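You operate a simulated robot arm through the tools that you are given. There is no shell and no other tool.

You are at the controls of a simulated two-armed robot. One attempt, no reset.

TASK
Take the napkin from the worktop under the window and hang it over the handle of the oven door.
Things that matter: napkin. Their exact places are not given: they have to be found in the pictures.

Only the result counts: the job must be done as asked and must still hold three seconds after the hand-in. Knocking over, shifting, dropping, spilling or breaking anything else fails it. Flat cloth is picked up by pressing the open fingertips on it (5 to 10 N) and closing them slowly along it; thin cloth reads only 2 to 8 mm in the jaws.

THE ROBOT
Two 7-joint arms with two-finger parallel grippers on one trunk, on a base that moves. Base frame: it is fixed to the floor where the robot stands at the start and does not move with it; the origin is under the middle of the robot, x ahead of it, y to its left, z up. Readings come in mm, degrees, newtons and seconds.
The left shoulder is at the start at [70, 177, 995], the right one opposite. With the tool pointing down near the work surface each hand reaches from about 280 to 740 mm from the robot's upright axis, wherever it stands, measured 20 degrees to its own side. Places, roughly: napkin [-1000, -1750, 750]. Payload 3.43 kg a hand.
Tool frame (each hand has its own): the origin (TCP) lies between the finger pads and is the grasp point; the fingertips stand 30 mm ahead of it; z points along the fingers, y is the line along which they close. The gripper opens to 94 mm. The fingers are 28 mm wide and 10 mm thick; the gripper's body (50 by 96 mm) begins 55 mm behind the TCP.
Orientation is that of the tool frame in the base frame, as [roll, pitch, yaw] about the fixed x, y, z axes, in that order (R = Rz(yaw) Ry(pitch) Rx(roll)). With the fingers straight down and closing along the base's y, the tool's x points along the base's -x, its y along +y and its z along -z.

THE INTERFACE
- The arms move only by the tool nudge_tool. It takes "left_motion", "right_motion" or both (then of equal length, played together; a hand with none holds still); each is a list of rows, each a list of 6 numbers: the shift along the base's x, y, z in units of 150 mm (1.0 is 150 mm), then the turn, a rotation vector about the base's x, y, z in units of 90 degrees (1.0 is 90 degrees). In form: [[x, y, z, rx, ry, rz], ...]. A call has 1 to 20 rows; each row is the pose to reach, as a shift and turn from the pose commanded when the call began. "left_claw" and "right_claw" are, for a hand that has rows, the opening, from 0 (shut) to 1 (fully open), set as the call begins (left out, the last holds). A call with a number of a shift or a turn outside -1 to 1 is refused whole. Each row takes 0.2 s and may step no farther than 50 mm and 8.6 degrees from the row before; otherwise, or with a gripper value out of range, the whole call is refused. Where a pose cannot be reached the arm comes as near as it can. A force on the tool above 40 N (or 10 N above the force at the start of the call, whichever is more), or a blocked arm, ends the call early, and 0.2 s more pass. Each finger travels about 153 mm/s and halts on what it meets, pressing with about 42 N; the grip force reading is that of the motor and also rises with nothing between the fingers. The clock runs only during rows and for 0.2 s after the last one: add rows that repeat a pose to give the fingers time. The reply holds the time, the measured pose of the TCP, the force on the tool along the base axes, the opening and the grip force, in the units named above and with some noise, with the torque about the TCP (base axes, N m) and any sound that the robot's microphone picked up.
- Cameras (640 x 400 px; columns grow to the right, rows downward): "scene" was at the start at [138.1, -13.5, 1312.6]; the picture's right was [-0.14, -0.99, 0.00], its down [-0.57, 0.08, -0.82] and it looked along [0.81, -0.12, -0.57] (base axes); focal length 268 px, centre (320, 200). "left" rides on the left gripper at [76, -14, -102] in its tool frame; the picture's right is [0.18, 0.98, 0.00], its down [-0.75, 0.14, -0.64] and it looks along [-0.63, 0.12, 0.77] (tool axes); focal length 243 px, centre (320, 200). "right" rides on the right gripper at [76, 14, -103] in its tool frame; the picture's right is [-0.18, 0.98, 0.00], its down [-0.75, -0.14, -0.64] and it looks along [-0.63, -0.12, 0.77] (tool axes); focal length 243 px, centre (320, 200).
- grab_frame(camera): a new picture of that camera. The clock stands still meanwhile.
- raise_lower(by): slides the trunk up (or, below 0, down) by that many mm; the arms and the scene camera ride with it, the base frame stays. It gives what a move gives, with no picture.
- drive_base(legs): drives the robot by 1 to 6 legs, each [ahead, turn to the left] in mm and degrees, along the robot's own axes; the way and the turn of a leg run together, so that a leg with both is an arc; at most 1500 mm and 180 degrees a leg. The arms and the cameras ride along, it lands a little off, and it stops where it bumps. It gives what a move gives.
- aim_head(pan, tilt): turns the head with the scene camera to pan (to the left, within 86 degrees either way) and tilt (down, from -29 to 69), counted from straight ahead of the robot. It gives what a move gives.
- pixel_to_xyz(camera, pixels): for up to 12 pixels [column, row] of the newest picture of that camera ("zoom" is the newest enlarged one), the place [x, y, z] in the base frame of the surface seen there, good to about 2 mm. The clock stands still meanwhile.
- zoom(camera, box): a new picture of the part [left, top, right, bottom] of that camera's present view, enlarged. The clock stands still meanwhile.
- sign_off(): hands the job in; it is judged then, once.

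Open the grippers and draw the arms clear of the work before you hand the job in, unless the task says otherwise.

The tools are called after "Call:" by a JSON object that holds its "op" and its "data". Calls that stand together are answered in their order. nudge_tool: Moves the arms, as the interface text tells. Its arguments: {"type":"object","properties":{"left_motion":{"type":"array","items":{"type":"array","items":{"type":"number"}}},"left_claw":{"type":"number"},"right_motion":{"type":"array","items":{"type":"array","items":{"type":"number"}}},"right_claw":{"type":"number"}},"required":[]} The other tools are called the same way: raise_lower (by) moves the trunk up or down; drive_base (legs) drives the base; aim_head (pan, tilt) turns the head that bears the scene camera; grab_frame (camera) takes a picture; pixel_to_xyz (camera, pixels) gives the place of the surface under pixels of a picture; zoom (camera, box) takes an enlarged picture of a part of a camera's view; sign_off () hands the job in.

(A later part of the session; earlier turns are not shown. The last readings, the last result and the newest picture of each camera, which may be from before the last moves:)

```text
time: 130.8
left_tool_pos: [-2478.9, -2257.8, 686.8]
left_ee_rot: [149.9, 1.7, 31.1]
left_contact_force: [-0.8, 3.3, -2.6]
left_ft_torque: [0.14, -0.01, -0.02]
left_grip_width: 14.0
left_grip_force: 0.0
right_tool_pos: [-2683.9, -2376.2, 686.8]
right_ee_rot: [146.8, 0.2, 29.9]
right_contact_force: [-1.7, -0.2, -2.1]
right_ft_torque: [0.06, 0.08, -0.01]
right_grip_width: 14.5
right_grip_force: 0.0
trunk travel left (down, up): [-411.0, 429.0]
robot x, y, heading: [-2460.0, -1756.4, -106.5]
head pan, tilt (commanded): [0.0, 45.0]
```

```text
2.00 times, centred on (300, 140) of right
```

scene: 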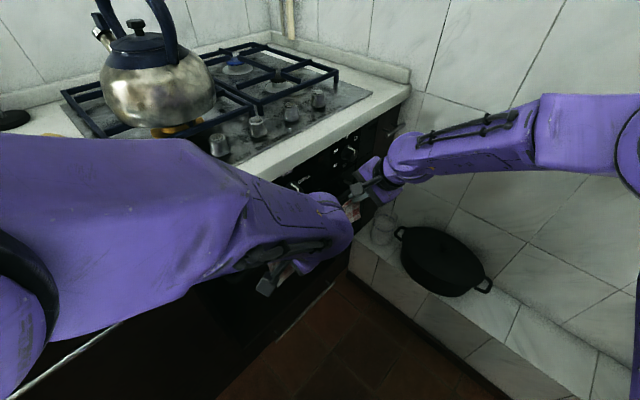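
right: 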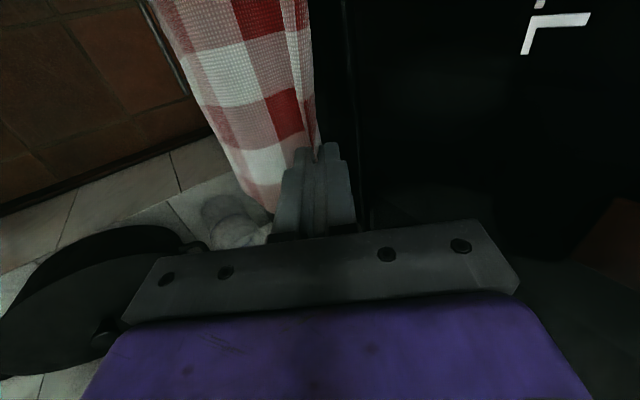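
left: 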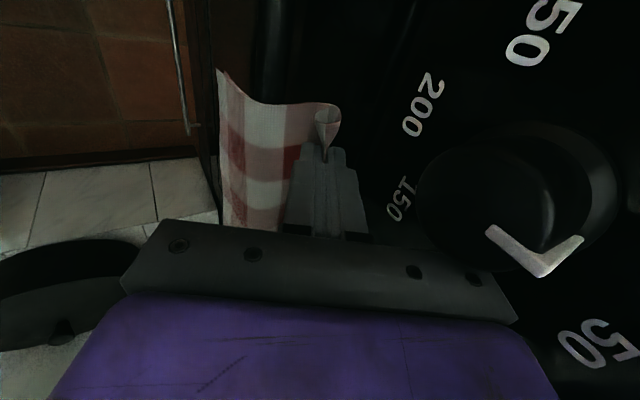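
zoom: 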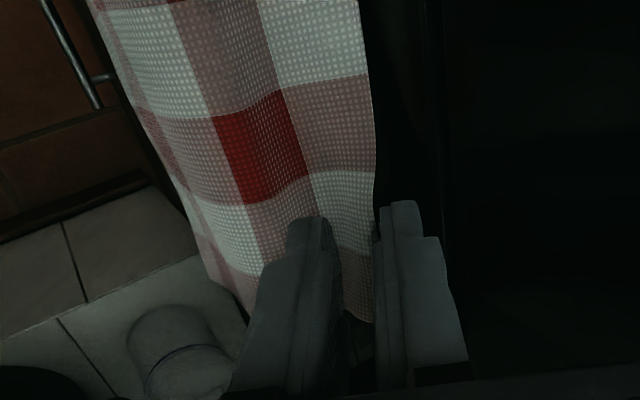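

Both jaws are open 14 mm and the fold stands loose between the fingers over the gap. I withdraw both hands slowly along the finger direction (up and back) by 60 mm.

Call:
{"op": "nudge_tool", "data": {"left_motion": [[-0.013, 0.023, 0.042, 0, 0, 0], [-0.026, 0.046, 0.085, 0, 0, 0], [-0.04, 0.069, 0.127, 0, 0, 0], [-0.053, 0.092, 0.17, 0, 0, 0], [-0.066, 0.115, 0.212, 0, 0, 0], [-0.079, 0.138, 0.254, 0, 0, 0], [-0.093, 0.161, 0.297, 0, 0, 0], [-0.106, 0.184, 0.339, 0, 0, 0]], "right_motion": [[-0.013, 0.023, 0.042, 0, 0, 0], [-0.026, 0.046, 0.085, 0, 0, 0], [-0.04, 0.069, 0.127, 0, 0, 0], [-0.053, 0.092, 0.17, 0, 0, 0], [-0.066, 0.115, 0.212, 0, 0, 0], [-0.079, 0.138, 0.254, 0, 0, 0], [-0.093, 0.161, 0.297, 0, 0, 0], [-0.106, 0.184, 0.339, 0, 0, 0]]}}

Call:
{"op": "zoom", "data": {"camera": "left", "box": [160, 20, 440, 240]}}

Call:
{"op": "zoom", "data": {"camera": "right", "box": [160, 0, 440, 240]}}

```text
time: 132.6
left_tool_pos: [-2494.2, -2228.8, 730.8]
left_ee_rot: [147.8, 0.0, 30.2]
left_contact_force: [0.0, -0.6, 0.7]
left_ft_torque: [0.04, -0.02, 0.0]
left_grip_width: 15.8
left_grip_force: 0.0
right_tool_pos: [-2700.3, -2348.2, 739.5]
right_ee_rot: [146.8, 0.2, 29.9]
right_contact_force: [-0.1, 0.0, 0.1]
right_ft_torque: [0.0, 0.03, 0.02]
right_grip_width: 15.9
right_grip_force: 0.2
trunk travel left (down, up): [-411.0, 429.0]
robot x, y, heading: [-2459.2, -1761.2, -106.5]
head pan, tilt (commanded): [0.0, 45.0]
```

```text
1.82 times, centred on (300, 130) of left
```

zoom: 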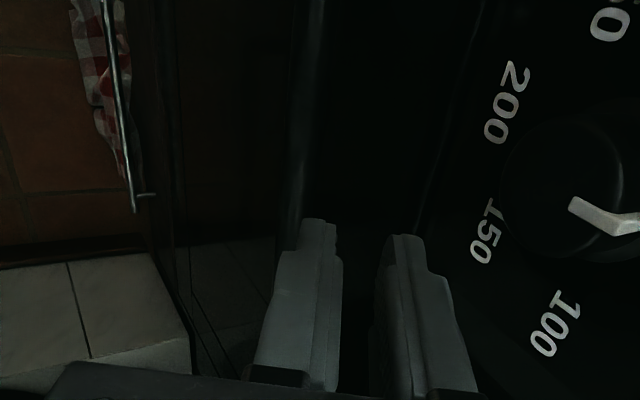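

```text
1.67 times, centred on (300, 120) of right
```

zoom: 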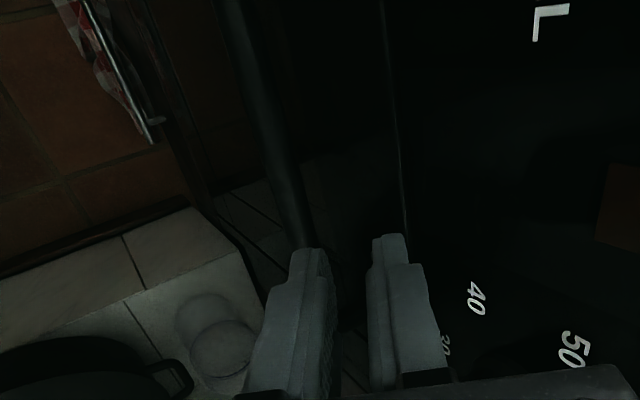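

The napkin slid off the bar and dropped: it shows at the lower left of both pictures, down by the bottom drawer's handle. I draw the hands back from the oven and look down to find it.

Call:
{"op": "nudge_tool", "data": {"left_motion": [[-0.05, 0.087, 0.05, 0, 0, 0], [-0.1, 0.173, 0.1, 0, 0, 0], [-0.15, 0.26, 0.15, 0, 0, 0], [-0.2, 0.346, 0.2, 0, 0, 0]], "right_motion": [[-0.05, 0.087, 0.05, 0, 0, 0], [-0.1, 0.173, 0.1, 0, 0, 0], [-0.15, 0.26, 0.15, 0, 0, 0], [-0.2, 0.346, 0.2, 0, 0, 0]]}}

Call:
{"op": "aim_head", "data": {"pan": 0, "tilt": 60}}

Call:
{"op": "grab_frame", "data": {"camera": "scene"}}

Call:
{"op": "grab_frame", "data": {"camera": "left"}}

Call:
{"op": "grab_frame", "data": {"camera": "right"}}

```text
time: 133.6
left_tool_pos: [-2522.6, -2176.3, 762.0]
left_ee_rot: [147.9, 0.0, 30.2]
left_contact_force: [0.1, 0.8, -0.2]
left_ft_torque: [-0.01, -0.01, 0.01]
left_grip_width: 15.9
left_grip_force: 0.1
right_tool_pos: [-2728.5, -2296.4, 769.2]
right_ee_rot: [146.7, 0.1, 30.2]
right_contact_force: [-0.9, 0.3, -0.3]
right_ft_torque: [-0.02, 0.0, 0.02]
right_grip_width: 16.1
right_grip_force: 0.0
trunk travel left (down, up): [-411.0, 429.0]
robot x, y, heading: [-2459.7, -1760.1, -106.5]
head pan, tilt (commanded): [0.0, 45.0]
```

```text
time: 134.4
left_tool_pos: [-2522.6, -2178.1, 761.0]
left_ee_rot: [148.0, 0.1, 30.3]
left_contact_force: [0.1, -0.3, 0.9]
left_ft_torque: [-0.03, -0.02, -0.02]
left_grip_width: 15.9
left_grip_force: 0.0
right_tool_pos: [-2729.5, -2297.6, 768.3]
right_ee_rot: [146.8, 0.1, 30.0]
right_contact_force: [0.1, -0.4, 0.8]
right_ft_torque: [-0.02, 0.03, 0.0]
right_grip_width: 15.9
right_grip_force: 0.0
trunk travel left (down, up): [-411.0, 429.0]
robot x, y, heading: [-2459.3, -1761.5, -106.8]
head pan, tilt (commanded): [0.0, 60.0]
```

```text
taken
```

scene: 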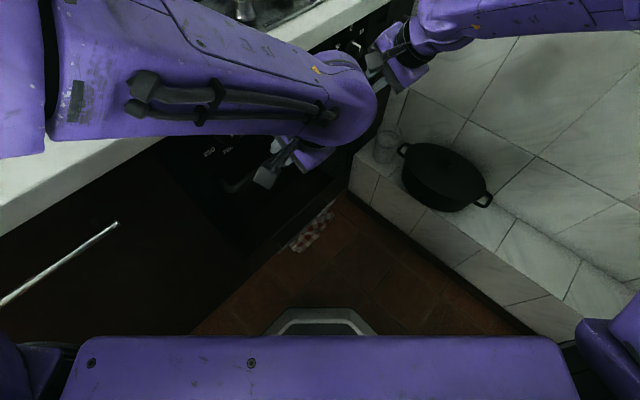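

```text
taken
```

left: 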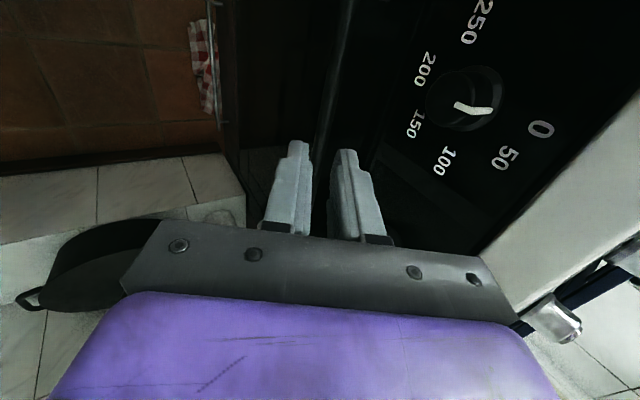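

```text
taken
```

right: 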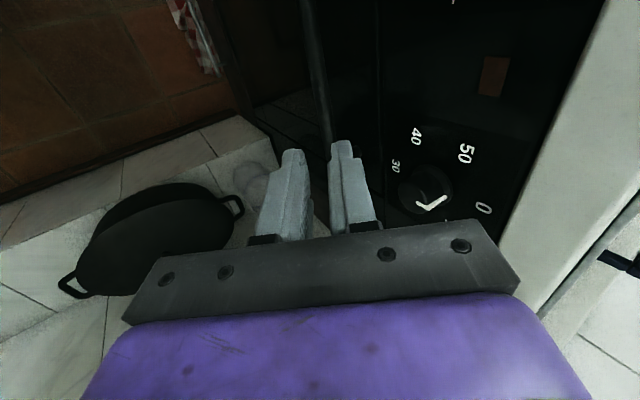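

The napkin lies crumpled on the floor below the bottom drawer handle, at about (312,230). I zoom on it and measure.

Call:
{"op": "zoom", "data": {"camera": "scene", "box": [260, 190, 370, 270]}}

Call:
{"op": "pixel_to_xyz", "data": {"camera": "scene", "pixels": [[312, 230], [300, 242], [325, 215], [295, 225], [330, 205], [305, 250], [320, 225], [345, 235], [280, 240]]}}

```text
5.00 times, centred on (315, 230) of scene
```

zoom: 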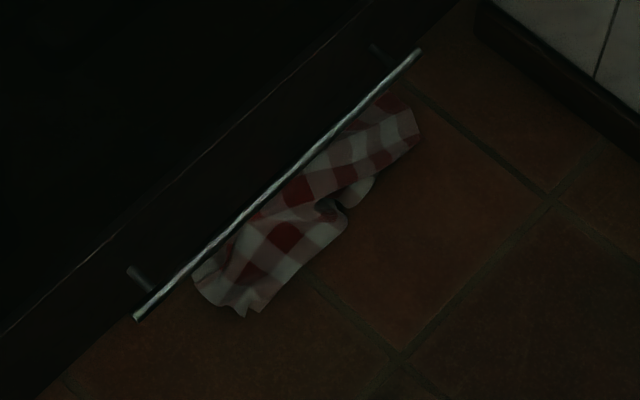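

```text
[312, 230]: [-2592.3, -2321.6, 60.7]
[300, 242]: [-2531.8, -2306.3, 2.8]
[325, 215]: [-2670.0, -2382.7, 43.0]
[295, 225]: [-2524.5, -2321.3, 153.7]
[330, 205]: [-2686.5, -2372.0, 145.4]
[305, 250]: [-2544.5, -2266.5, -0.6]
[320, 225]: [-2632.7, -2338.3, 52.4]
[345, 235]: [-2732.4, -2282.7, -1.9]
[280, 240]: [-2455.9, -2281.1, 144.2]
```

The napkin is leaning crumpled against the drawer, below its handle (z≈145). I lower the trunk so the head camera and the wrists get a better look at it.

Call:
{"op": "raise_lower", "data": {"by": -300}}

Call:
{"op": "aim_head", "data": {"pan": 0, "tilt": 50}}

Call:
{"op": "grab_frame", "data": {"camera": "scene"}}

Call:
{"op": "grab_frame", "data": {"camera": "left"}}

Call:
{"op": "grab_frame", "data": {"camera": "right"}}

```text
time: 137.4
left_tool_pos: [-2522.1, -2176.0, 460.9]
left_ee_rot: [148.1, 0.1, 30.2]
left_contact_force: [-0.5, -0.3, 0.5]
left_ft_torque: [-0.01, 0.01, -0.01]
left_grip_width: 16.0
left_grip_force: 0.0
right_tool_pos: [-2729.1, -2297.2, 469.0]
right_ee_rot: [146.8, 0.2, 30.0]
right_contact_force: [0.1, -0.3, -0.5]
right_ft_torque: [-0.03, -0.01, 0.04]
right_grip_width: 16.2
right_grip_force: 0.0
trunk travel left (down, up): [-111.0, 729.0]
robot x, y, heading: [-2459.5, -1757.4, -106.6]
head pan, tilt (commanded): [0.0, 60.0]
```

```text
time: 138.1
left_tool_pos: [-2522.2, -2176.5, 461.0]
left_ee_rot: [148.0, -0.1, 30.2]
left_contact_force: [-0.4, 0.6, -0.6]
left_ft_torque: [0.0, -0.03, 0.01]
left_grip_width: 16.1
left_grip_force: 0.1
right_tool_pos: [-2729.3, -2296.5, 467.9]
right_ee_rot: [146.8, 0.3, 30.0]
right_contact_force: [0.9, -0.6, 0.4]
right_ft_torque: [-0.02, 0.06, -0.02]
right_grip_width: 15.9
right_grip_force: 0.1
trunk travel left (down, up): [-111.0, 729.0]
robot x, y, heading: [-2460.0, -1761.1, -106.7]
head pan, tilt (commanded): [0.0, 50.0]
```

```text
taken
```

scene: 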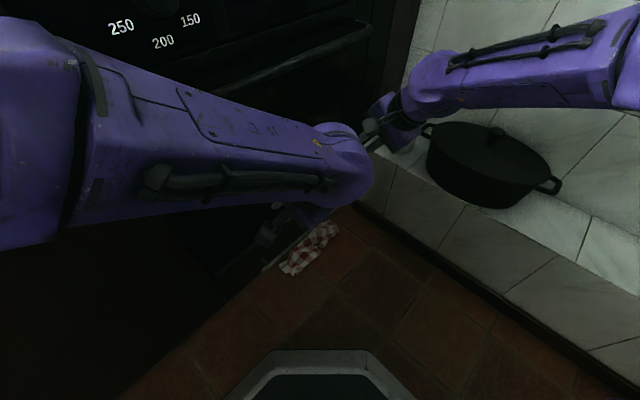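

```text
taken
```

left: 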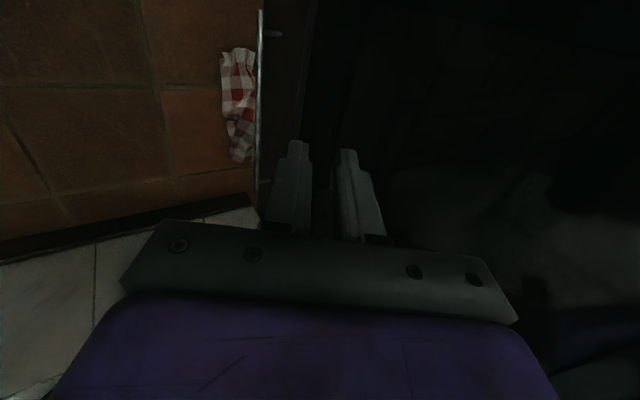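

```text
taken
```

right: 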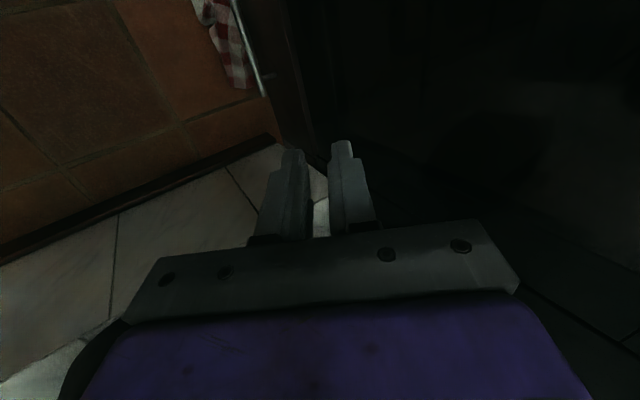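

The right forearm appears over the pot in view; I check the heights, and measure the napkin in the left wrist picture.

Call:
{"op": "pixel_to_xyz", "data": {"camera": "scene", "pixels": [[560, 80], [495, 130], [450, 90], [610, 60], [500, 60], [310, 250], [295, 265], [330, 230], [320, 240]]}}

Call:
{"op": "zoom", "data": {"camera": "left", "box": [190, 30, 290, 190]}}

Call:
{"op": "zoom", "data": {"camera": "scene", "box": [250, 200, 370, 290]}}

```text
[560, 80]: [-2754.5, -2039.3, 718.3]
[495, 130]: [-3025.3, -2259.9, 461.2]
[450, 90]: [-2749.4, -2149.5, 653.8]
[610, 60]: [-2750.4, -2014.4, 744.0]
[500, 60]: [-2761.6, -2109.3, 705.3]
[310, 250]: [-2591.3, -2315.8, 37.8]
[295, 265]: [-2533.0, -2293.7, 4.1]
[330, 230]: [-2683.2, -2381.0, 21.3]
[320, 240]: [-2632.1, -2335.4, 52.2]
```

```text
2.50 times, centred on (240, 110) of left
```

zoom: 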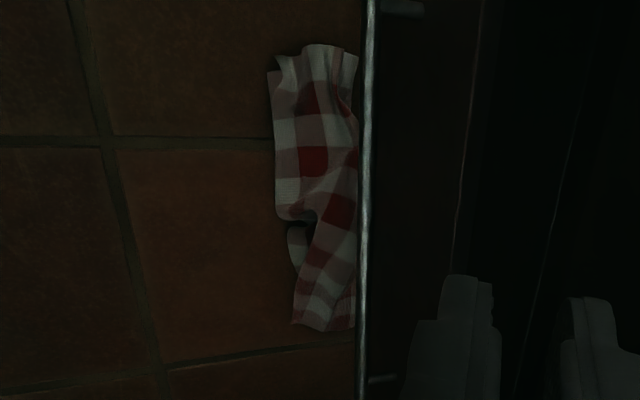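

```text
4.44 times, centred on (310, 245) of scene
```

zoom: 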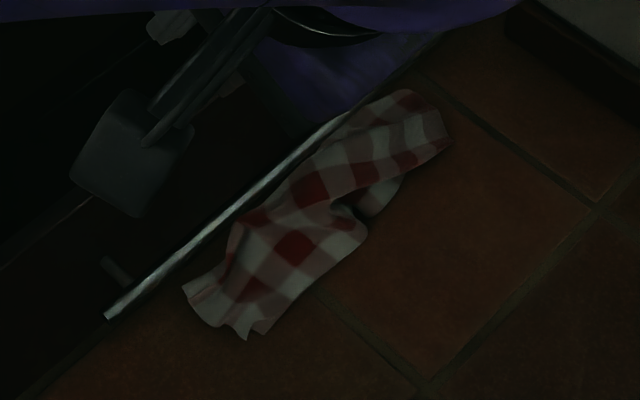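

The napkin is now a crumpled strip along the drawer. A simpler plan is to pinch this strip at about a third of its length with one hand, and hang it between the knobs: the short tail passes over the bar and the long tail stays in front. I measure the strip.

Call:
{"op": "pixel_to_xyz", "data": {"camera": "zoom", "pixels": [[195, 295], [245, 330], [235, 260], [290, 240], [330, 270], [300, 190], [345, 170], [365, 200], [395, 105], [430, 115], [445, 145], [370, 140]]}}

Call:
{"op": "pixel_to_xyz", "data": {"camera": "zoom", "pixels": [[250, 190], [200, 235], [350, 110], [110, 310], [270, 300], [400, 170], [330, 230], [420, 150], [380, 100]]}}

```text
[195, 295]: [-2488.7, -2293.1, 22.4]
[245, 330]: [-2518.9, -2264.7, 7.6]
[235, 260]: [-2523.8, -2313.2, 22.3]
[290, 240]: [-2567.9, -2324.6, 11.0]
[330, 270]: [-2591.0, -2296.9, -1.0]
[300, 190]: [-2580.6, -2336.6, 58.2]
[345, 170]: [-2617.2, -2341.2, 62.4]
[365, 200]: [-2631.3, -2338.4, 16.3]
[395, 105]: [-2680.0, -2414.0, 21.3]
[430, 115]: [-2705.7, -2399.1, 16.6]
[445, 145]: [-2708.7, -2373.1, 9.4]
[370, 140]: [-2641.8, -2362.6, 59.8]
```

```text
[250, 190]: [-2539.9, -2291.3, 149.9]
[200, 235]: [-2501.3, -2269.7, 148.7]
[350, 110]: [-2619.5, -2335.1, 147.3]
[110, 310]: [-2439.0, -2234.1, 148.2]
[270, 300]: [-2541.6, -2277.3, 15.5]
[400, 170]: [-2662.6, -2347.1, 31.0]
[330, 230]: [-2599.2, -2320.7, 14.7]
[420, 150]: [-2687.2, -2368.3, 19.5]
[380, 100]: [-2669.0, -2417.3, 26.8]
```

The strip spans u≈3300–3543, v≈695–750, up to 62 mm high with a hump at u≈3403–3469, right under the drawer handle. I turn the right tool about its own axis so it closes along the strip, and move the left hand aside.

Call:
{"op": "nudge_tool", "data": {"right_motion": [[-0.0248, 0.0429, 0.0763, 0, 0, 0], [-0.05, 0.086, 0.09, -0.0248, 0.0429, 0.0763], [-0.06, 0.1, 0.09, -0.0495, 0.0858, 0.1525], [-0.06, 0.1, 0.09, -0.0743, 0.1287, 0.2288], [-0.06, 0.1, 0.09, -0.0991, 0.1716, 0.3051], [-0.06, 0.1, 0.09, -0.1239, 0.2145, 0.3814], [-0.06, 0.1, 0.09, -0.1486, 0.2575, 0.4576], [-0.06, 0.1, 0.09, -0.1734, 0.3004, 0.5339], [-0.06, 0.1, 0.09, -0.1982, 0.3433, 0.6102], [-0.06, 0.1, 0.09, -0.223, 0.3862, 0.6865], [-0.06, 0.1, 0.09, -0.2477, 0.4291, 0.7627], [-0.06, 0.1, 0.09, -0.2725, 0.472, 0.839], [-0.06, 0.1, 0.09, -0.2725, 0.472, 0.839]]}}

Call:
{"op": "nudge_tool", "data": {"left_motion": [[0.115, 0.067, 0, 0, 0, 0], [0.231, 0.133, 0, 0, 0, 0], [0.346, 0.2, 0, 0, 0, 0], [0.462, 0.267, 0, 0, 0, 0], [0.577, 0.333, 0, 0, 0, 0]]}}

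```text
time: 140.9
left_tool_pos: [-2521.6, -2177.7, 462.9]
left_ee_rot: [148.1, 0.0, 30.2]
left_contact_force: [0.0, 0.0, -0.1]
left_ft_torque: [-0.02, 0.04, -0.03]
left_grip_width: 15.6
left_grip_force: 0.0
right_tool_pos: [-2737.6, -2281.3, 481.8]
right_ee_rot: [180.0, 33.0, 120.4]
right_contact_force: [-0.3, -0.3, 0.9]
right_ft_torque: [-0.01, 0.01, -0.01]
right_grip_width: 15.8
right_grip_force: 0.0
trunk travel left (down, up): [-111.0, 729.0]
robot x, y, heading: [-2458.9, -1758.0, -106.6]
head pan, tilt (commanded): [0.0, 50.0]
```

```text
time: 142.1
left_tool_pos: [-2436.2, -2125.0, 461.2]
left_ee_rot: [148.1, 0.1, 30.3]
left_contact_force: [-0.3, 0.6, 0.4]
left_ft_torque: [-0.04, 0.0, 0.04]
left_grip_width: 15.9
left_grip_force: 0.2
right_tool_pos: [-2738.4, -2281.1, 482.8]
right_ee_rot: [179.9, 33.2, 120.2]
right_contact_force: [0.4, -0.4, 0.2]
right_ft_torque: [-0.03, 0.0, 0.02]
right_grip_width: 16.0
right_grip_force: 0.1
trunk travel left (down, up): [-111.0, 729.0]
robot x, y, heading: [-2461.1, -1758.8, -106.4]
head pan, tilt (commanded): [0.0, 50.0]
```

The right tool now has its natural roll. I lower the trunk further and bring the right hand down in front of the strip, jaws open.

Call:
{"op": "raise_lower", "data": {"by": -105}}

Call:
{"op": "nudge_tool", "data": {"right_motion": [[0.03, 0, -0.18, -0.013, -0.008, 0], [0.06, 0, -0.36, -0.027, -0.016, 0], [0.1, 0, -0.54, -0.04, -0.023, 0], [0.14, 0, -0.72, -0.053, -0.031, 0], [0.18, 0, -0.88, -0.067, -0.039, 0], [0.18, 0, -0.88, -0.067, -0.039, 0]], "right_claw": 0.75}}

Call:
{"op": "grab_frame", "data": {"camera": "right"}}

Call:
{"op": "grab_frame", "data": {"camera": "scene"}}

```text
time: 143.5
left_tool_pos: [-2436.8, -2125.6, 356.5]
left_ee_rot: [148.0, 0.0, 30.2]
left_contact_force: [-0.5, 0.8, -0.2]
left_ft_torque: [0.03, 0.01, 0.01]
left_grip_width: 16.1
left_grip_force: 0.0
right_tool_pos: [-2738.7, -2280.8, 377.6]
right_ee_rot: [180.0, 33.1, 120.2]
right_contact_force: [-1.0, -0.7, 0.2]
right_ft_torque: [-0.01, 0.03, 0.02]
right_grip_width: 16.0
right_grip_force: 0.0
trunk travel left (down, up): [-6.0, 834.0]
robot x, y, heading: [-2457.5, -1759.4, -106.3]
head pan, tilt (commanded): [0.0, 50.0]
```

```text
time: 144.9
left_tool_pos: [-2436.4, -2126.2, 356.3]
left_ee_rot: [148.0, 0.0, 30.2]
left_contact_force: [0.2, -0.4, -0.6]
left_ft_torque: [0.02, -0.01, 0.0]
left_grip_width: 15.9
left_grip_force: 0.0
right_tool_pos: [-2712.3, -2281.0, 246.9]
right_ee_rot: [179.8, 40.2, 120.3]
right_contact_force: [0.2, -0.7, -0.7]
right_ft_torque: [0.0, -0.02, -0.02]
right_grip_width: 70.6
right_grip_force: 0.1
trunk travel left (down, up): [-6.0, 834.0]
robot x, y, heading: [-2461.0, -1756.4, -106.6]
head pan, tilt (commanded): [0.0, 50.0]
```

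```text
taken
```

right: 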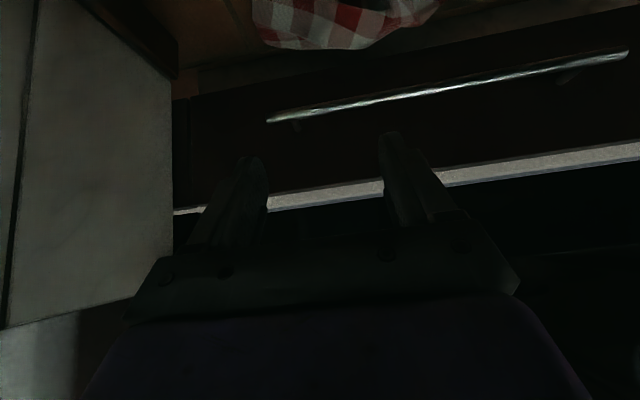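

```text
taken
```

scene: 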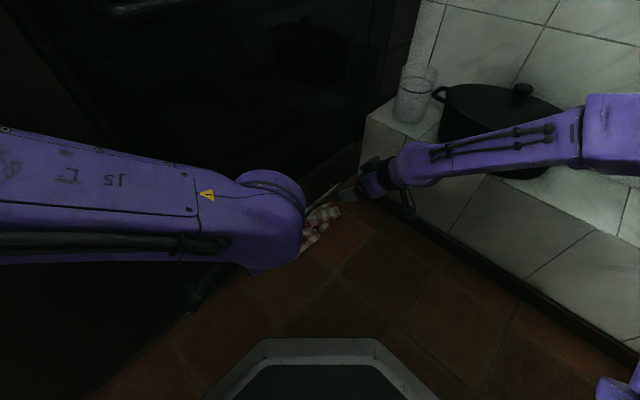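

The right forearm looks close to the pot in this view; I measure both before going lower.

Call:
{"op": "pixel_to_xyz", "data": {"camera": "scene", "pixels": [[600, 130], [520, 140], [440, 155], [400, 180], [440, 95], [520, 95], [420, 200], [325, 215], [310, 235], [370, 100]]}}

Call:
{"op": "pixel_to_xyz", "data": {"camera": "right", "pixels": [[270, 30], [300, 40], [340, 40], [400, 15], [430, 8], [350, 15], [310, 10], [400, 85]]}}

```text
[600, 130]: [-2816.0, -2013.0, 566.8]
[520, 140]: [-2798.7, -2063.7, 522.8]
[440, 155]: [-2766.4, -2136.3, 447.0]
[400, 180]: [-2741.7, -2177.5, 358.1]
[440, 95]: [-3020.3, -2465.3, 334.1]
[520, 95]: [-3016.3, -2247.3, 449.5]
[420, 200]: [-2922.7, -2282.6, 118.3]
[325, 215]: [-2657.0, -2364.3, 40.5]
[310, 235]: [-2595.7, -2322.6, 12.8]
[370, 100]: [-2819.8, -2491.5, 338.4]
```

```text
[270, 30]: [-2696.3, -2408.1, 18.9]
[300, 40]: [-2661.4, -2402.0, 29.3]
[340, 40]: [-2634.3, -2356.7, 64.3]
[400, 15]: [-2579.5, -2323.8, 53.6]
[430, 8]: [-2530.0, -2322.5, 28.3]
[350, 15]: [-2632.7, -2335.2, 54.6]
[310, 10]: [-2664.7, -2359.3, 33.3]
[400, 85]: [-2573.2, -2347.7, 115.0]
```

The forearm is about 200 mm clear of the pot. I continue to the staging pose in front of the strip, just under the drawer handle's level.

Call:
{"op": "nudge_tool", "data": {"right_motion": [[0.045, -0.003, -0.148, 0, 0, 0], [0.09, -0.006, -0.296, 0, 0, 0], [0.136, -0.009, -0.444, 0, 0, 0], [0.181, -0.011, -0.591, 0, 0, 0], [0.226, -0.014, -0.739, 0, 0, 0], [0.271, -0.017, -0.887, 0, 0, 0], [0.271, -0.017, -0.887, 0, 0, 0]]}}

Call:
{"op": "grab_frame", "data": {"camera": "right"}}

Call:
{"op": "grab_frame", "data": {"camera": "scene"}}

```text
time: 146.5
left_tool_pos: [-2437.2, -2125.8, 354.7]
left_ee_rot: [147.9, 0.0, 30.2]
left_contact_force: [-0.4, 0.5, -0.4]
left_ft_torque: [0.03, 0.02, 0.01]
left_grip_width: 15.8
left_grip_force: 0.0
right_tool_pos: [-2672.2, -2286.0, 110.5]
right_ee_rot: [179.9, 40.2, 120.2]
right_contact_force: [0.5, 1.3, -0.1]
right_ft_torque: [-0.01, -0.03, -0.01]
right_grip_width: 70.8
right_grip_force: 0.2
trunk travel left (down, up): [-6.0, 834.0]
robot x, y, heading: [-2458.5, -1758.5, -106.7]
head pan, tilt (commanded): [0.0, 50.0]
```

```text
taken
```

right: 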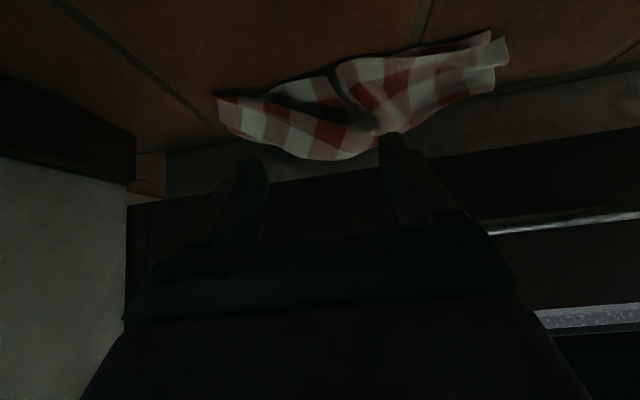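

```text
taken
```

scene: 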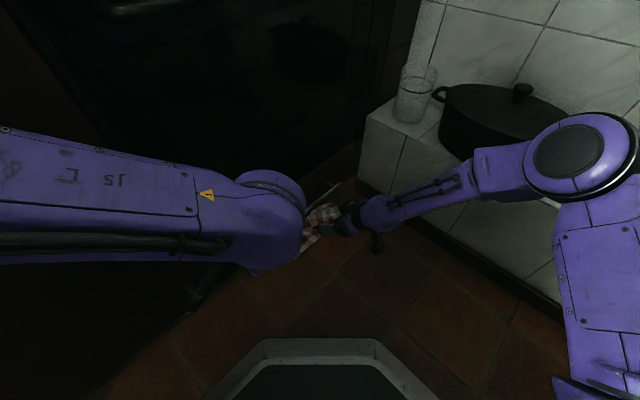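

Clear close view of the strip from the right wrist. I zoom in for detail and measure.

Call:
{"op": "zoom", "data": {"camera": "right", "box": [190, 10, 530, 210]}}

Call:
{"op": "pixel_to_xyz", "data": {"camera": "right", "pixels": [[225, 100], [260, 120], [290, 90], [300, 145], [340, 90], [350, 70], [380, 115], [360, 130], [420, 80], [490, 40], [500, 60], [480, 85]]}}

```text
1.88 times, centred on (360, 110) of right
```

zoom: 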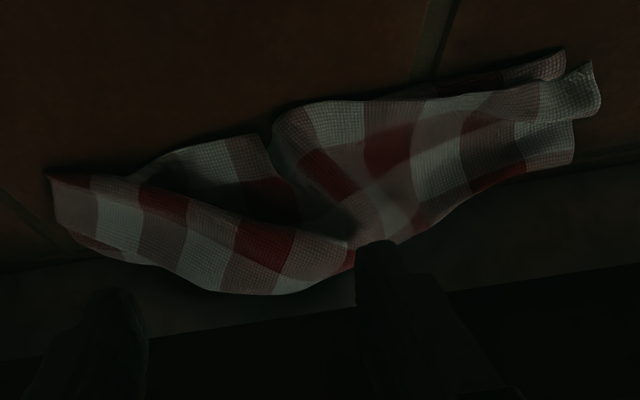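

```text
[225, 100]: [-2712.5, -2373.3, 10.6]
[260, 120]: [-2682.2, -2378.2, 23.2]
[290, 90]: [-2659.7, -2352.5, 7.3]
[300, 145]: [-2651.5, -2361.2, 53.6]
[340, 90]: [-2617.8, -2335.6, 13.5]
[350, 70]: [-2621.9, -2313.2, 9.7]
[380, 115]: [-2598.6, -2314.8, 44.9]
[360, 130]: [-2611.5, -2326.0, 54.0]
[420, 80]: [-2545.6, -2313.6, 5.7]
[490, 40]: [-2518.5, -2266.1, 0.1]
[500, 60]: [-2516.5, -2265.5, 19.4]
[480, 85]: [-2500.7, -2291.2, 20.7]
```

The ridge between the open fingers (u≈3420–3490) stands about 54 mm high at v≈709–719. I slide the open fingers down along their axis over it until the tips are just above the floor.

Call:
{"op": "nudge_tool", "data": {"right_motion": [[0.022, -0.038, -0.061, 0, 0, 0], [0.043, -0.075, -0.1225, 0, 0, 0], [0.065, -0.113, -0.184, 0, 0, 0], [0.0865, -0.15, -0.245, 0, 0, 0], [0.108, -0.188, -0.306, 0, 0, 0], [0.13, -0.225, -0.3675, 0, 0, 0], [0.151, -0.263, -0.429, 0, 0, 0], [0.165, -0.286, -0.467, 0, 0, 0]]}}

Call:
{"op": "grab_frame", "data": {"camera": "right"}}

```text
time: 148.3
left_tool_pos: [-2435.0, -2126.2, 355.8]
left_ee_rot: [148.0, 0.0, 30.2]
left_contact_force: [0.4, 0.2, -0.2]
left_ft_torque: [0.01, 0.0, 0.03]
left_grip_width: 16.0
left_grip_force: 0.2
right_tool_pos: [-2645.6, -2328.1, 42.7]
right_ee_rot: [179.8, 40.1, 120.3]
right_contact_force: [-0.1, 0.6, 0.2]
right_ft_torque: [0.0, -0.02, -0.01]
right_grip_width: 70.4
right_grip_force: 0.1
trunk travel left (down, up): [-6.0, 834.0]
robot x, y, heading: [-2458.5, -1761.1, -106.5]
head pan, tilt (commanded): [0.0, 50.0]
```

```text
taken
```

right: 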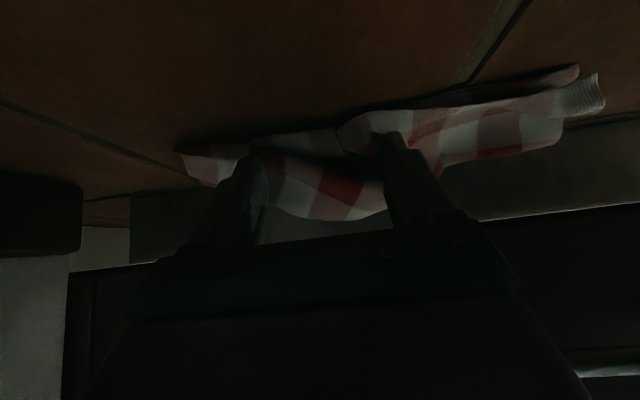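

The tips are at z≈20 on both sides of the ridge. I lower another 5 mm and close slowly on the bunch.

Call:
{"op": "nudge_tool", "data": {"right_motion": [[0, 0, -0.02, 0, 0, 0], [0, 0, -0.035, 0, 0, 0]], "right_claw": 0.6}}

Call:
{"op": "nudge_tool", "data": {"right_motion": [[0, 0, 0, 0, 0, 0], [0, 0, 0, 0, 0, 0]], "right_claw": 0.4}}

Call:
{"op": "nudge_tool", "data": {"right_motion": [[0, 0, 0, 0, 0, 0], [0, 0, 0, 0, 0, 0]], "right_claw": 0.2}}

Call:
{"op": "nudge_tool", "data": {"right_motion": [[0, 0, 0, 0, 0, 0], [0, 0, 0, 0, 0, 0]], "right_claw": 0}}

Call:
{"op": "grab_frame", "data": {"camera": "right"}}

```text
time: 148.9
left_tool_pos: [-2436.9, -2125.9, 354.6]
left_ee_rot: [148.0, 0.0, 30.1]
left_contact_force: [-0.8, 0.5, 0.6]
left_ft_torque: [0.0, 0.0, 0.03]
left_grip_width: 15.8
left_grip_force: 0.1
right_tool_pos: [-2646.4, -2325.7, 37.4]
right_ee_rot: [179.9, 40.1, 120.2]
right_contact_force: [0.9, 0.5, 0.4]
right_ft_torque: [0.0, -0.06, 0.02]
right_grip_width: 56.4
right_grip_force: 0.0
trunk travel left (down, up): [-6.0, 834.0]
robot x, y, heading: [-2464.3, -1759.3, -106.5]
head pan, tilt (commanded): [0.0, 50.0]
```

```text
time: 149.5
left_tool_pos: [-2435.4, -2125.1, 355.5]
left_ee_rot: [147.9, 0.0, 30.2]
left_contact_force: [0.0, 0.1, 0.2]
left_ft_torque: [-0.03, 0.03, 0.01]
left_grip_width: 16.0
left_grip_force: 0.0
right_tool_pos: [-2646.0, -2327.0, 36.2]
right_ee_rot: [179.9, 40.1, 120.1]
right_contact_force: [-0.5, -0.5, 0.3]
right_ft_torque: [0.0, 0.0, -0.01]
right_grip_width: 37.6
right_grip_force: 0.1
trunk travel left (down, up): [-6.0, 834.0]
robot x, y, heading: [-2463.2, -1763.4, -106.3]
head pan, tilt (commanded): [0.0, 50.0]
```

```text
time: 150.1
left_tool_pos: [-2435.6, -2125.8, 356.4]
left_ee_rot: [148.1, 0.0, 30.2]
left_contact_force: [-0.3, -0.2, 0.6]
left_ft_torque: [0.01, -0.01, 0.04]
left_grip_width: 16.1
left_grip_force: 0.1
right_tool_pos: [-2645.8, -2327.7, 36.8]
right_ee_rot: [179.9, 40.1, 120.2]
right_contact_force: [0.6, 0.0, -0.5]
right_ft_torque: [0.0, -0.01, 0.01]
right_grip_width: 18.8
right_grip_force: 0.0
trunk travel left (down, up): [-6.0, 834.0]
robot x, y, heading: [-2456.1, -1762.9, -106.3]
head pan, tilt (commanded): [0.0, 50.0]
```

```text
time: 150.7
left_tool_pos: [-2435.0, -2126.2, 356.5]
left_ee_rot: [148.1, 0.0, 30.2]
left_contact_force: [0.4, 0.5, -0.4]
left_ft_torque: [0.0, 0.02, 0.02]
left_grip_width: 15.9
left_grip_force: 0.0
right_tool_pos: [-2645.9, -2326.8, 37.5]
right_ee_rot: [180.0, 40.1, 120.3]
right_contact_force: [-1.0, 0.3, -0.1]
right_ft_torque: [0.02, 0.0, 0.01]
right_grip_width: 2.0
right_grip_force: 36.6
trunk travel left (down, up): [-6.0, 834.0]
robot x, y, heading: [-2460.4, -1755.8, -106.6]
head pan, tilt (commanded): [0.0, 50.0]
```

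```text
taken
```

right: 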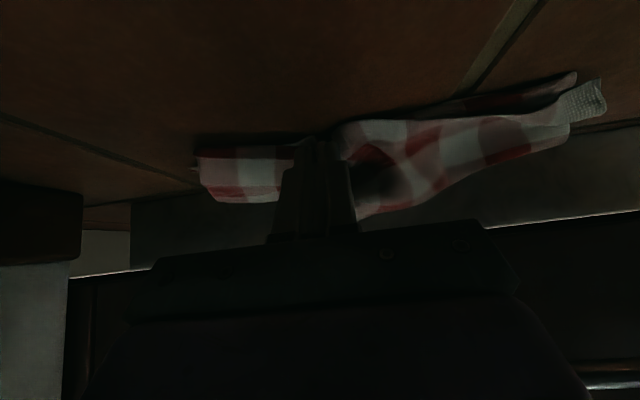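

The jaws closed on the bunch (reads 2.0 mm). I draw back along the tool axis, out from under the drawer handle, and look.

Call:
{"op": "nudge_tool", "data": {"right_motion": [[-0.022, 0.038, 0.05, 0, 0, 0], [-0.043, 0.075, 0.1, 0, 0, 0], [-0.065, 0.113, 0.16, 0, 0, 0], [-0.0865, 0.15, 0.22, 0, 0, 0], [-0.108, 0.188, 0.28, 0, 0, 0], [-0.15, 0.26, 0.34, 0, 0, 0], [-0.2, 0.346, 0.4, 0, 0, 0], [-0.25, 0.433, 0.5, 0, 0, 0], [-0.3, 0.52, 0.6, 0, 0, 0]]}}

Call:
{"op": "grab_frame", "data": {"camera": "right"}}

Call:
{"op": "grab_frame", "data": {"camera": "scene"}}

```text
time: 152.7
left_tool_pos: [-2434.6, -2126.3, 356.5]
left_ee_rot: [148.1, -0.1, 30.2]
left_contact_force: [-0.4, -0.2, -0.5]
left_ft_torque: [0.02, -0.02, 0.04]
left_grip_width: 16.0
left_grip_force: 0.0
right_tool_pos: [-2689.9, -2250.2, 126.1]
right_ee_rot: [179.9, 40.0, 120.2]
right_contact_force: [0.1, 0.2, -0.4]
right_ft_torque: [0.03, 0.03, 0.02]
right_grip_width: 2.0
right_grip_force: 36.6
trunk travel left (down, up): [-6.0, 834.0]
robot x, y, heading: [-2458.2, -1756.7, -106.3]
head pan, tilt (commanded): [0.0, 50.0]
```

```text
taken
```

right: 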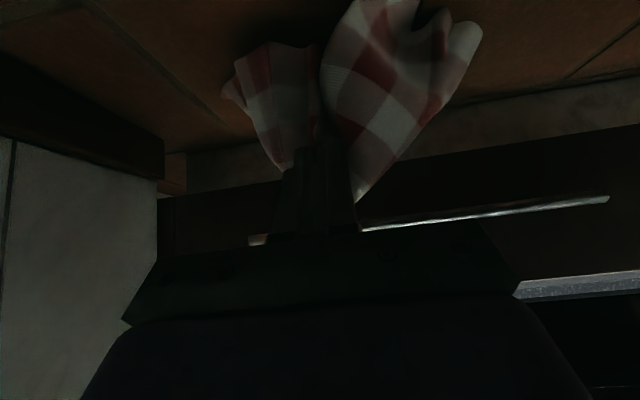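

```text
taken
```

scene: 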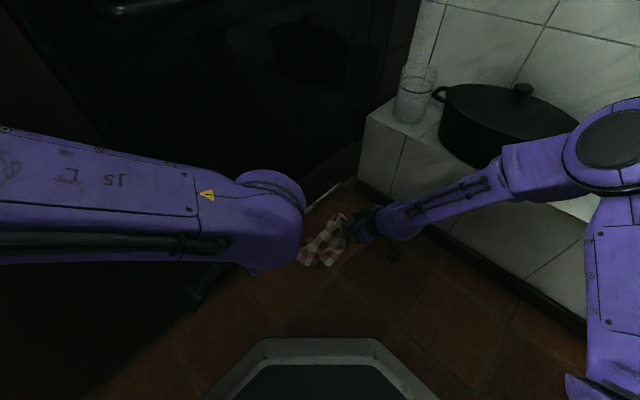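

The napkin is gripped, with two tails hanging from the fingers. I raise the trunk by 300 mm and look at how it hangs.

Call:
{"op": "raise_lower", "data": {"by": 300}}

Call:
{"op": "grab_frame", "data": {"camera": "right"}}

Call:
{"op": "grab_frame", "data": {"camera": "scene"}}

Call:
{"op": "grab_frame", "data": {"camera": "left"}}

```text
time: 155.7
left_tool_pos: [-2437.0, -2125.5, 655.9]
left_ee_rot: [147.9, 0.0, 30.1]
left_contact_force: [-0.3, -0.1, 0.6]
left_ft_torque: [-0.02, 0.05, -0.01]
left_grip_width: 16.4
left_grip_force: 0.0
right_tool_pos: [-2691.4, -2250.1, 425.9]
right_ee_rot: [179.9, 40.0, 120.2]
right_contact_force: [0.2, -0.7, -1.2]
right_ft_torque: [0.02, 0.04, -0.03]
right_grip_width: 1.9
right_grip_force: 36.6
trunk travel left (down, up): [-306.0, 534.0]
robot x, y, heading: [-2459.9, -1758.7, -106.7]
head pan, tilt (commanded): [0.0, 50.0]
```

```text
taken
```

right: 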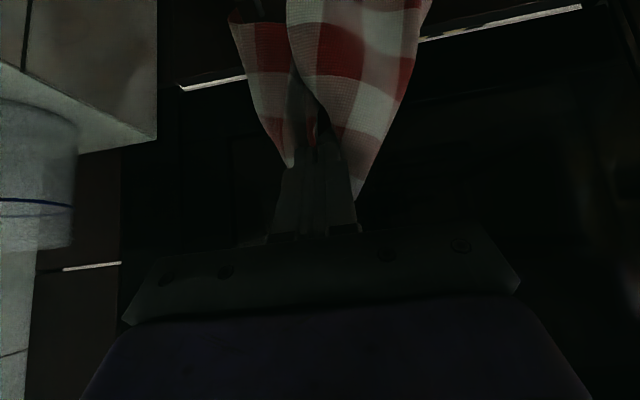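

```text
taken
```

scene: 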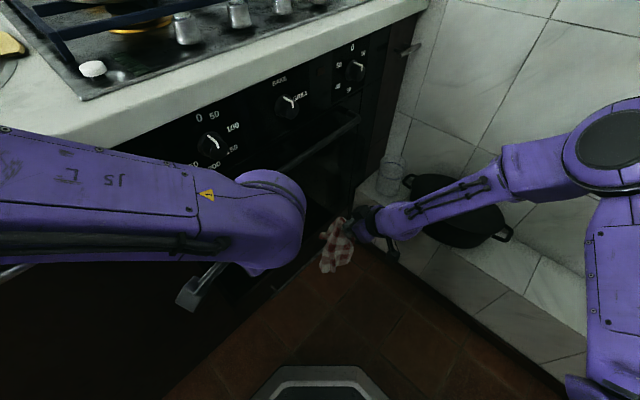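

```text
taken
```

left: 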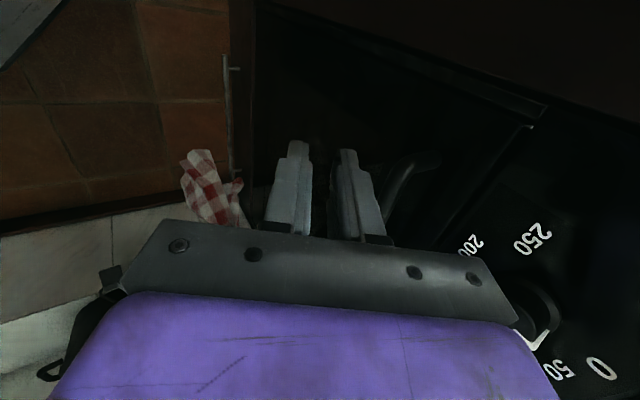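

The napkin hangs as a bunch from the right hand. I zoom on it and measure its lowest points to know the tail lengths.

Call:
{"op": "zoom", "data": {"camera": "scene", "box": [295, 190, 395, 290]}}

Call:
{"op": "pixel_to_xyz", "data": {"camera": "zoom", "pixels": [[220, 330], [280, 340], [330, 310], [250, 250], [180, 200], [300, 250], [290, 190], [330, 230], [345, 255]]}}

Call:
{"op": "zoom", "data": {"camera": "left", "box": [150, 120, 290, 240]}}

```text
4.00 times, centred on (345, 240) of scene
```

zoom: 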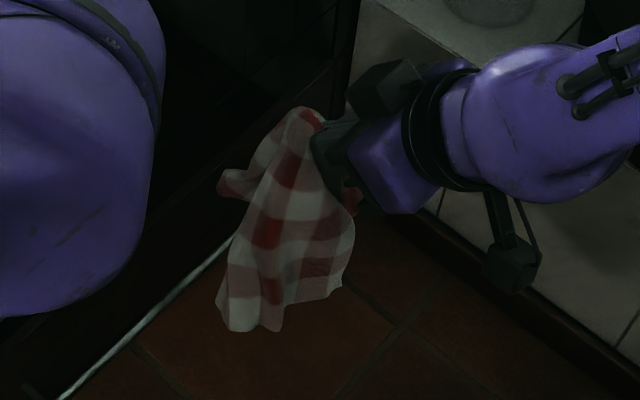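

```text
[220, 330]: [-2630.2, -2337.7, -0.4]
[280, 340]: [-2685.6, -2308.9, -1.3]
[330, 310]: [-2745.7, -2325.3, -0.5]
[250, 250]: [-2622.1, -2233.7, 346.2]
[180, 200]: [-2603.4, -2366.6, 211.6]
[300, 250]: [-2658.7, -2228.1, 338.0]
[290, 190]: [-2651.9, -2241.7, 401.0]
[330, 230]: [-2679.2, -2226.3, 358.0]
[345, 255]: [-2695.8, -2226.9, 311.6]
```

```text
3.33 times, centred on (220, 180) of left
```

zoom: 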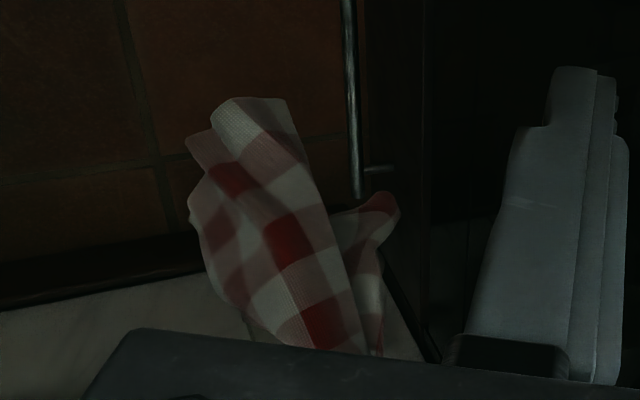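

I measure the lower ends of the tails in the left wrist zoom.

Call:
{"op": "pixel_to_xyz", "data": {"camera": "zoom", "pixels": [[235, 112], [270, 112], [200, 150], [205, 200], [385, 205], [355, 230], [300, 250], [250, 200], [320, 320]]}}

```text
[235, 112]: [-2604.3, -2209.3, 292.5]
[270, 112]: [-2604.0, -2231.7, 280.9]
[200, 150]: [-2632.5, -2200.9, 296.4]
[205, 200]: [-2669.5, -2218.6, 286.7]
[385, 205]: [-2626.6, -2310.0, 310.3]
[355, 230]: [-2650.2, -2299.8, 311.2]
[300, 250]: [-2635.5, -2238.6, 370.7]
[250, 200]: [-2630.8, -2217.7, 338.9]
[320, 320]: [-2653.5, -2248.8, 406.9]
```

The bunch hangs with a short tail on the door side (bottom 93 mm below the tips) and a longer, bigger tail on my side (about 122 mm), just right for straddling the bar. I raise the right hand between knobs 2 and 3 (u≈3471), staying clear of the oven.

Call:
{"op": "nudge_tool", "data": {"right_motion": [[-0.025, 0.011, 0.14, 0, 0, 0], [-0.05, 0.022, 0.28, 0, 0, 0], [-0.076, 0.033, 0.43, 0, 0, 0], [-0.102, 0.043, 0.58, 0, 0, 0], [-0.128, 0.054, 0.72, 0, 0, 0], [-0.153, 0.065, 0.867, 0, 0, 0]]}}

Call:
{"op": "nudge_tool", "data": {"right_motion": [[0, 0, 0.14, 0, 0, 0], [0, 0, 0.28, 0, 0, 0], [0, 0, 0.43, 0, 0, 0], [0, 0, 0.58, 0, 0, 0], [0, 0, 0.72, 0, 0, 0], [0, 0, 0.867, 0, 0, 0]]}}

Call:
{"op": "nudge_tool", "data": {"right_motion": [[0, 0, 0.14, 0, 0, 0], [0, 0, 0.28, 0, 0, 0], [0, 0, 0.43, 0, 0, 0], [0, 0, 0.58, 0, 0, 0], [0, 0, 0.667, 0, 0, 0]]}}

Call:
{"op": "grab_frame", "data": {"camera": "left"}}

Call:
{"op": "grab_frame", "data": {"camera": "scene"}}

Call:
{"op": "grab_frame", "data": {"camera": "right"}}

```text
time: 157.1
left_tool_pos: [-2436.4, -2125.5, 655.0]
left_ee_rot: [147.9, 0.1, 30.1]
left_contact_force: [0.4, -0.2, 0.6]
left_ft_torque: [-0.04, -0.01, -0.02]
left_grip_width: 15.8
left_grip_force: 0.1
right_tool_pos: [-2712.8, -2239.3, 556.3]
right_ee_rot: [179.9, 40.3, 120.1]
right_contact_force: [-0.4, 1.0, -0.6]
right_ft_torque: [0.04, 0.0, -0.03]
right_grip_width: 2.3
right_grip_force: 36.9
trunk travel left (down, up): [-306.0, 534.0]
robot x, y, heading: [-2460.7, -1759.6, -106.6]
head pan, tilt (commanded): [0.0, 50.0]
```

```text
time: 158.5
left_tool_pos: [-2436.4, -2126.3, 655.7]
left_ee_rot: [148.0, -0.1, 30.2]
left_contact_force: [-0.1, 0.2, 0.1]
left_ft_torque: [-0.01, 0.01, 0.0]
left_grip_width: 16.0
left_grip_force: 0.1
right_tool_pos: [-2714.3, -2239.4, 686.7]
right_ee_rot: [180.0, 40.2, 120.1]
right_contact_force: [0.1, -0.7, -1.1]
right_ft_torque: [0.02, -0.03, 0.0]
right_grip_width: 1.8
right_grip_force: 36.3
trunk travel left (down, up): [-306.0, 534.0]
robot x, y, heading: [-2461.2, -1757.7, -106.3]
head pan, tilt (commanded): [0.0, 50.0]
```

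```text
time: 159.7
left_tool_pos: [-2436.2, -2126.4, 655.1]
left_ee_rot: [148.0, 0.0, 30.2]
left_contact_force: [0.8, 0.5, 0.4]
left_ft_torque: [0.0, 0.0, -0.03]
left_grip_width: 15.9
left_grip_force: 0.1
right_tool_pos: [-2713.8, -2239.6, 787.8]
right_ee_rot: [-180.0, 40.1, 120.1]
right_contact_force: [0.4, -0.7, 0.1]
right_ft_torque: [-0.05, -0.02, 0.02]
right_grip_width: 2.1
right_grip_force: 36.8
trunk travel left (down, up): [-306.0, 534.0]
robot x, y, heading: [-2459.8, -1762.6, -106.5]
head pan, tilt (commanded): [0.0, 50.0]
```

```text
taken
```

left: 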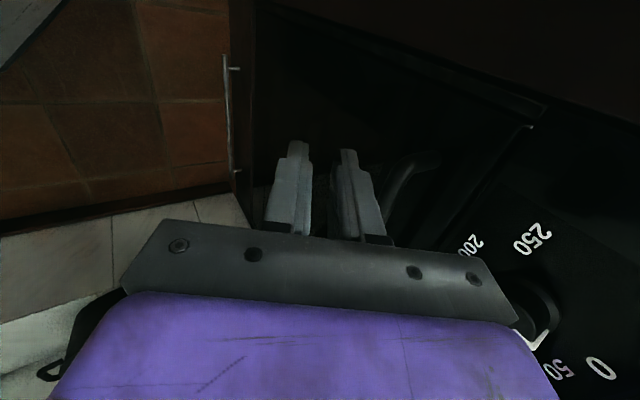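

```text
taken
```

scene: 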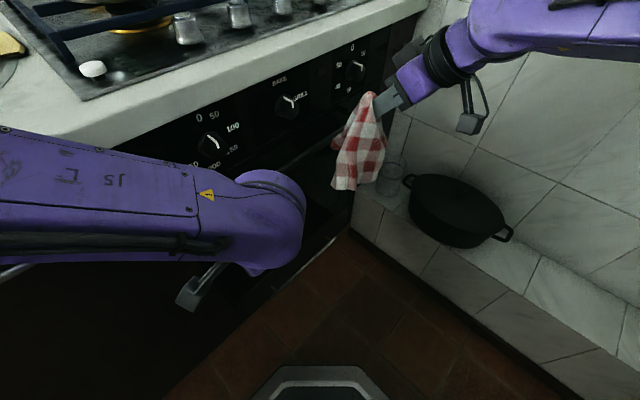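

```text
taken
```

right: 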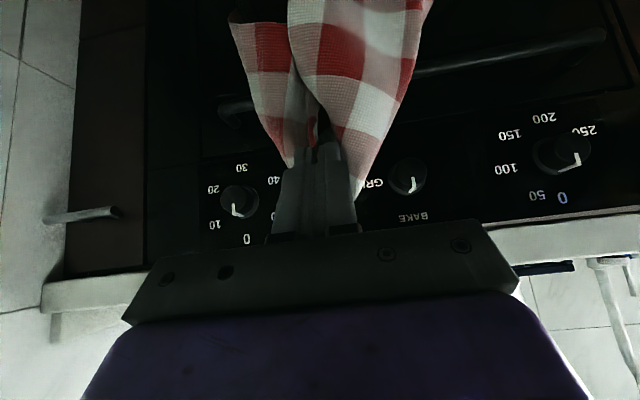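

Now the napkin is in full view with the knobs: scene (360,150). I zoom in on it.

Call:
{"op": "zoom", "data": {"camera": "scene", "box": [300, 60, 440, 220]}}

Call:
{"op": "pixel_to_xyz", "data": {"camera": "scene", "pixels": [[368, 95], [345, 185], [360, 183], [335, 148], [340, 130], [355, 150], [372, 170], [380, 150], [383, 135], [352, 115], [310, 165], [330, 155]]}}

```text
2.50 times, centred on (370, 140) of scene
```

zoom: 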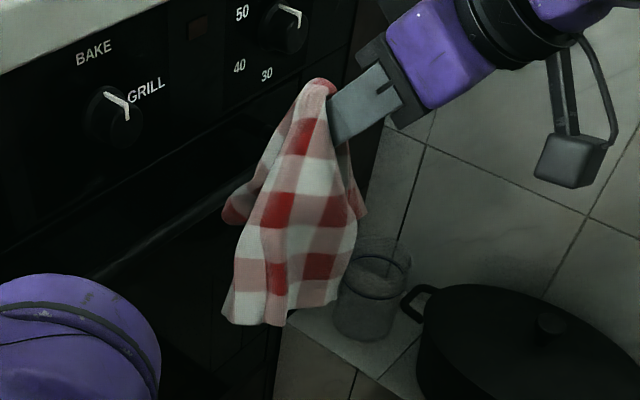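

```text
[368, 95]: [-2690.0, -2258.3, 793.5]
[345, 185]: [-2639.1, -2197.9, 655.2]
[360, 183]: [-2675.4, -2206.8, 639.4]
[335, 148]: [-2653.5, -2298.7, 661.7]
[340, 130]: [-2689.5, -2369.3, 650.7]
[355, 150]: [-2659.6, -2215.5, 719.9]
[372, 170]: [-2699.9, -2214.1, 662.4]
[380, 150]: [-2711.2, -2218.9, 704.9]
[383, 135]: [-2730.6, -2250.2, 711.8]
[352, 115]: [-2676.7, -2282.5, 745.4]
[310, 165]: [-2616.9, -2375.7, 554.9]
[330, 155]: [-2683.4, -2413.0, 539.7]
```

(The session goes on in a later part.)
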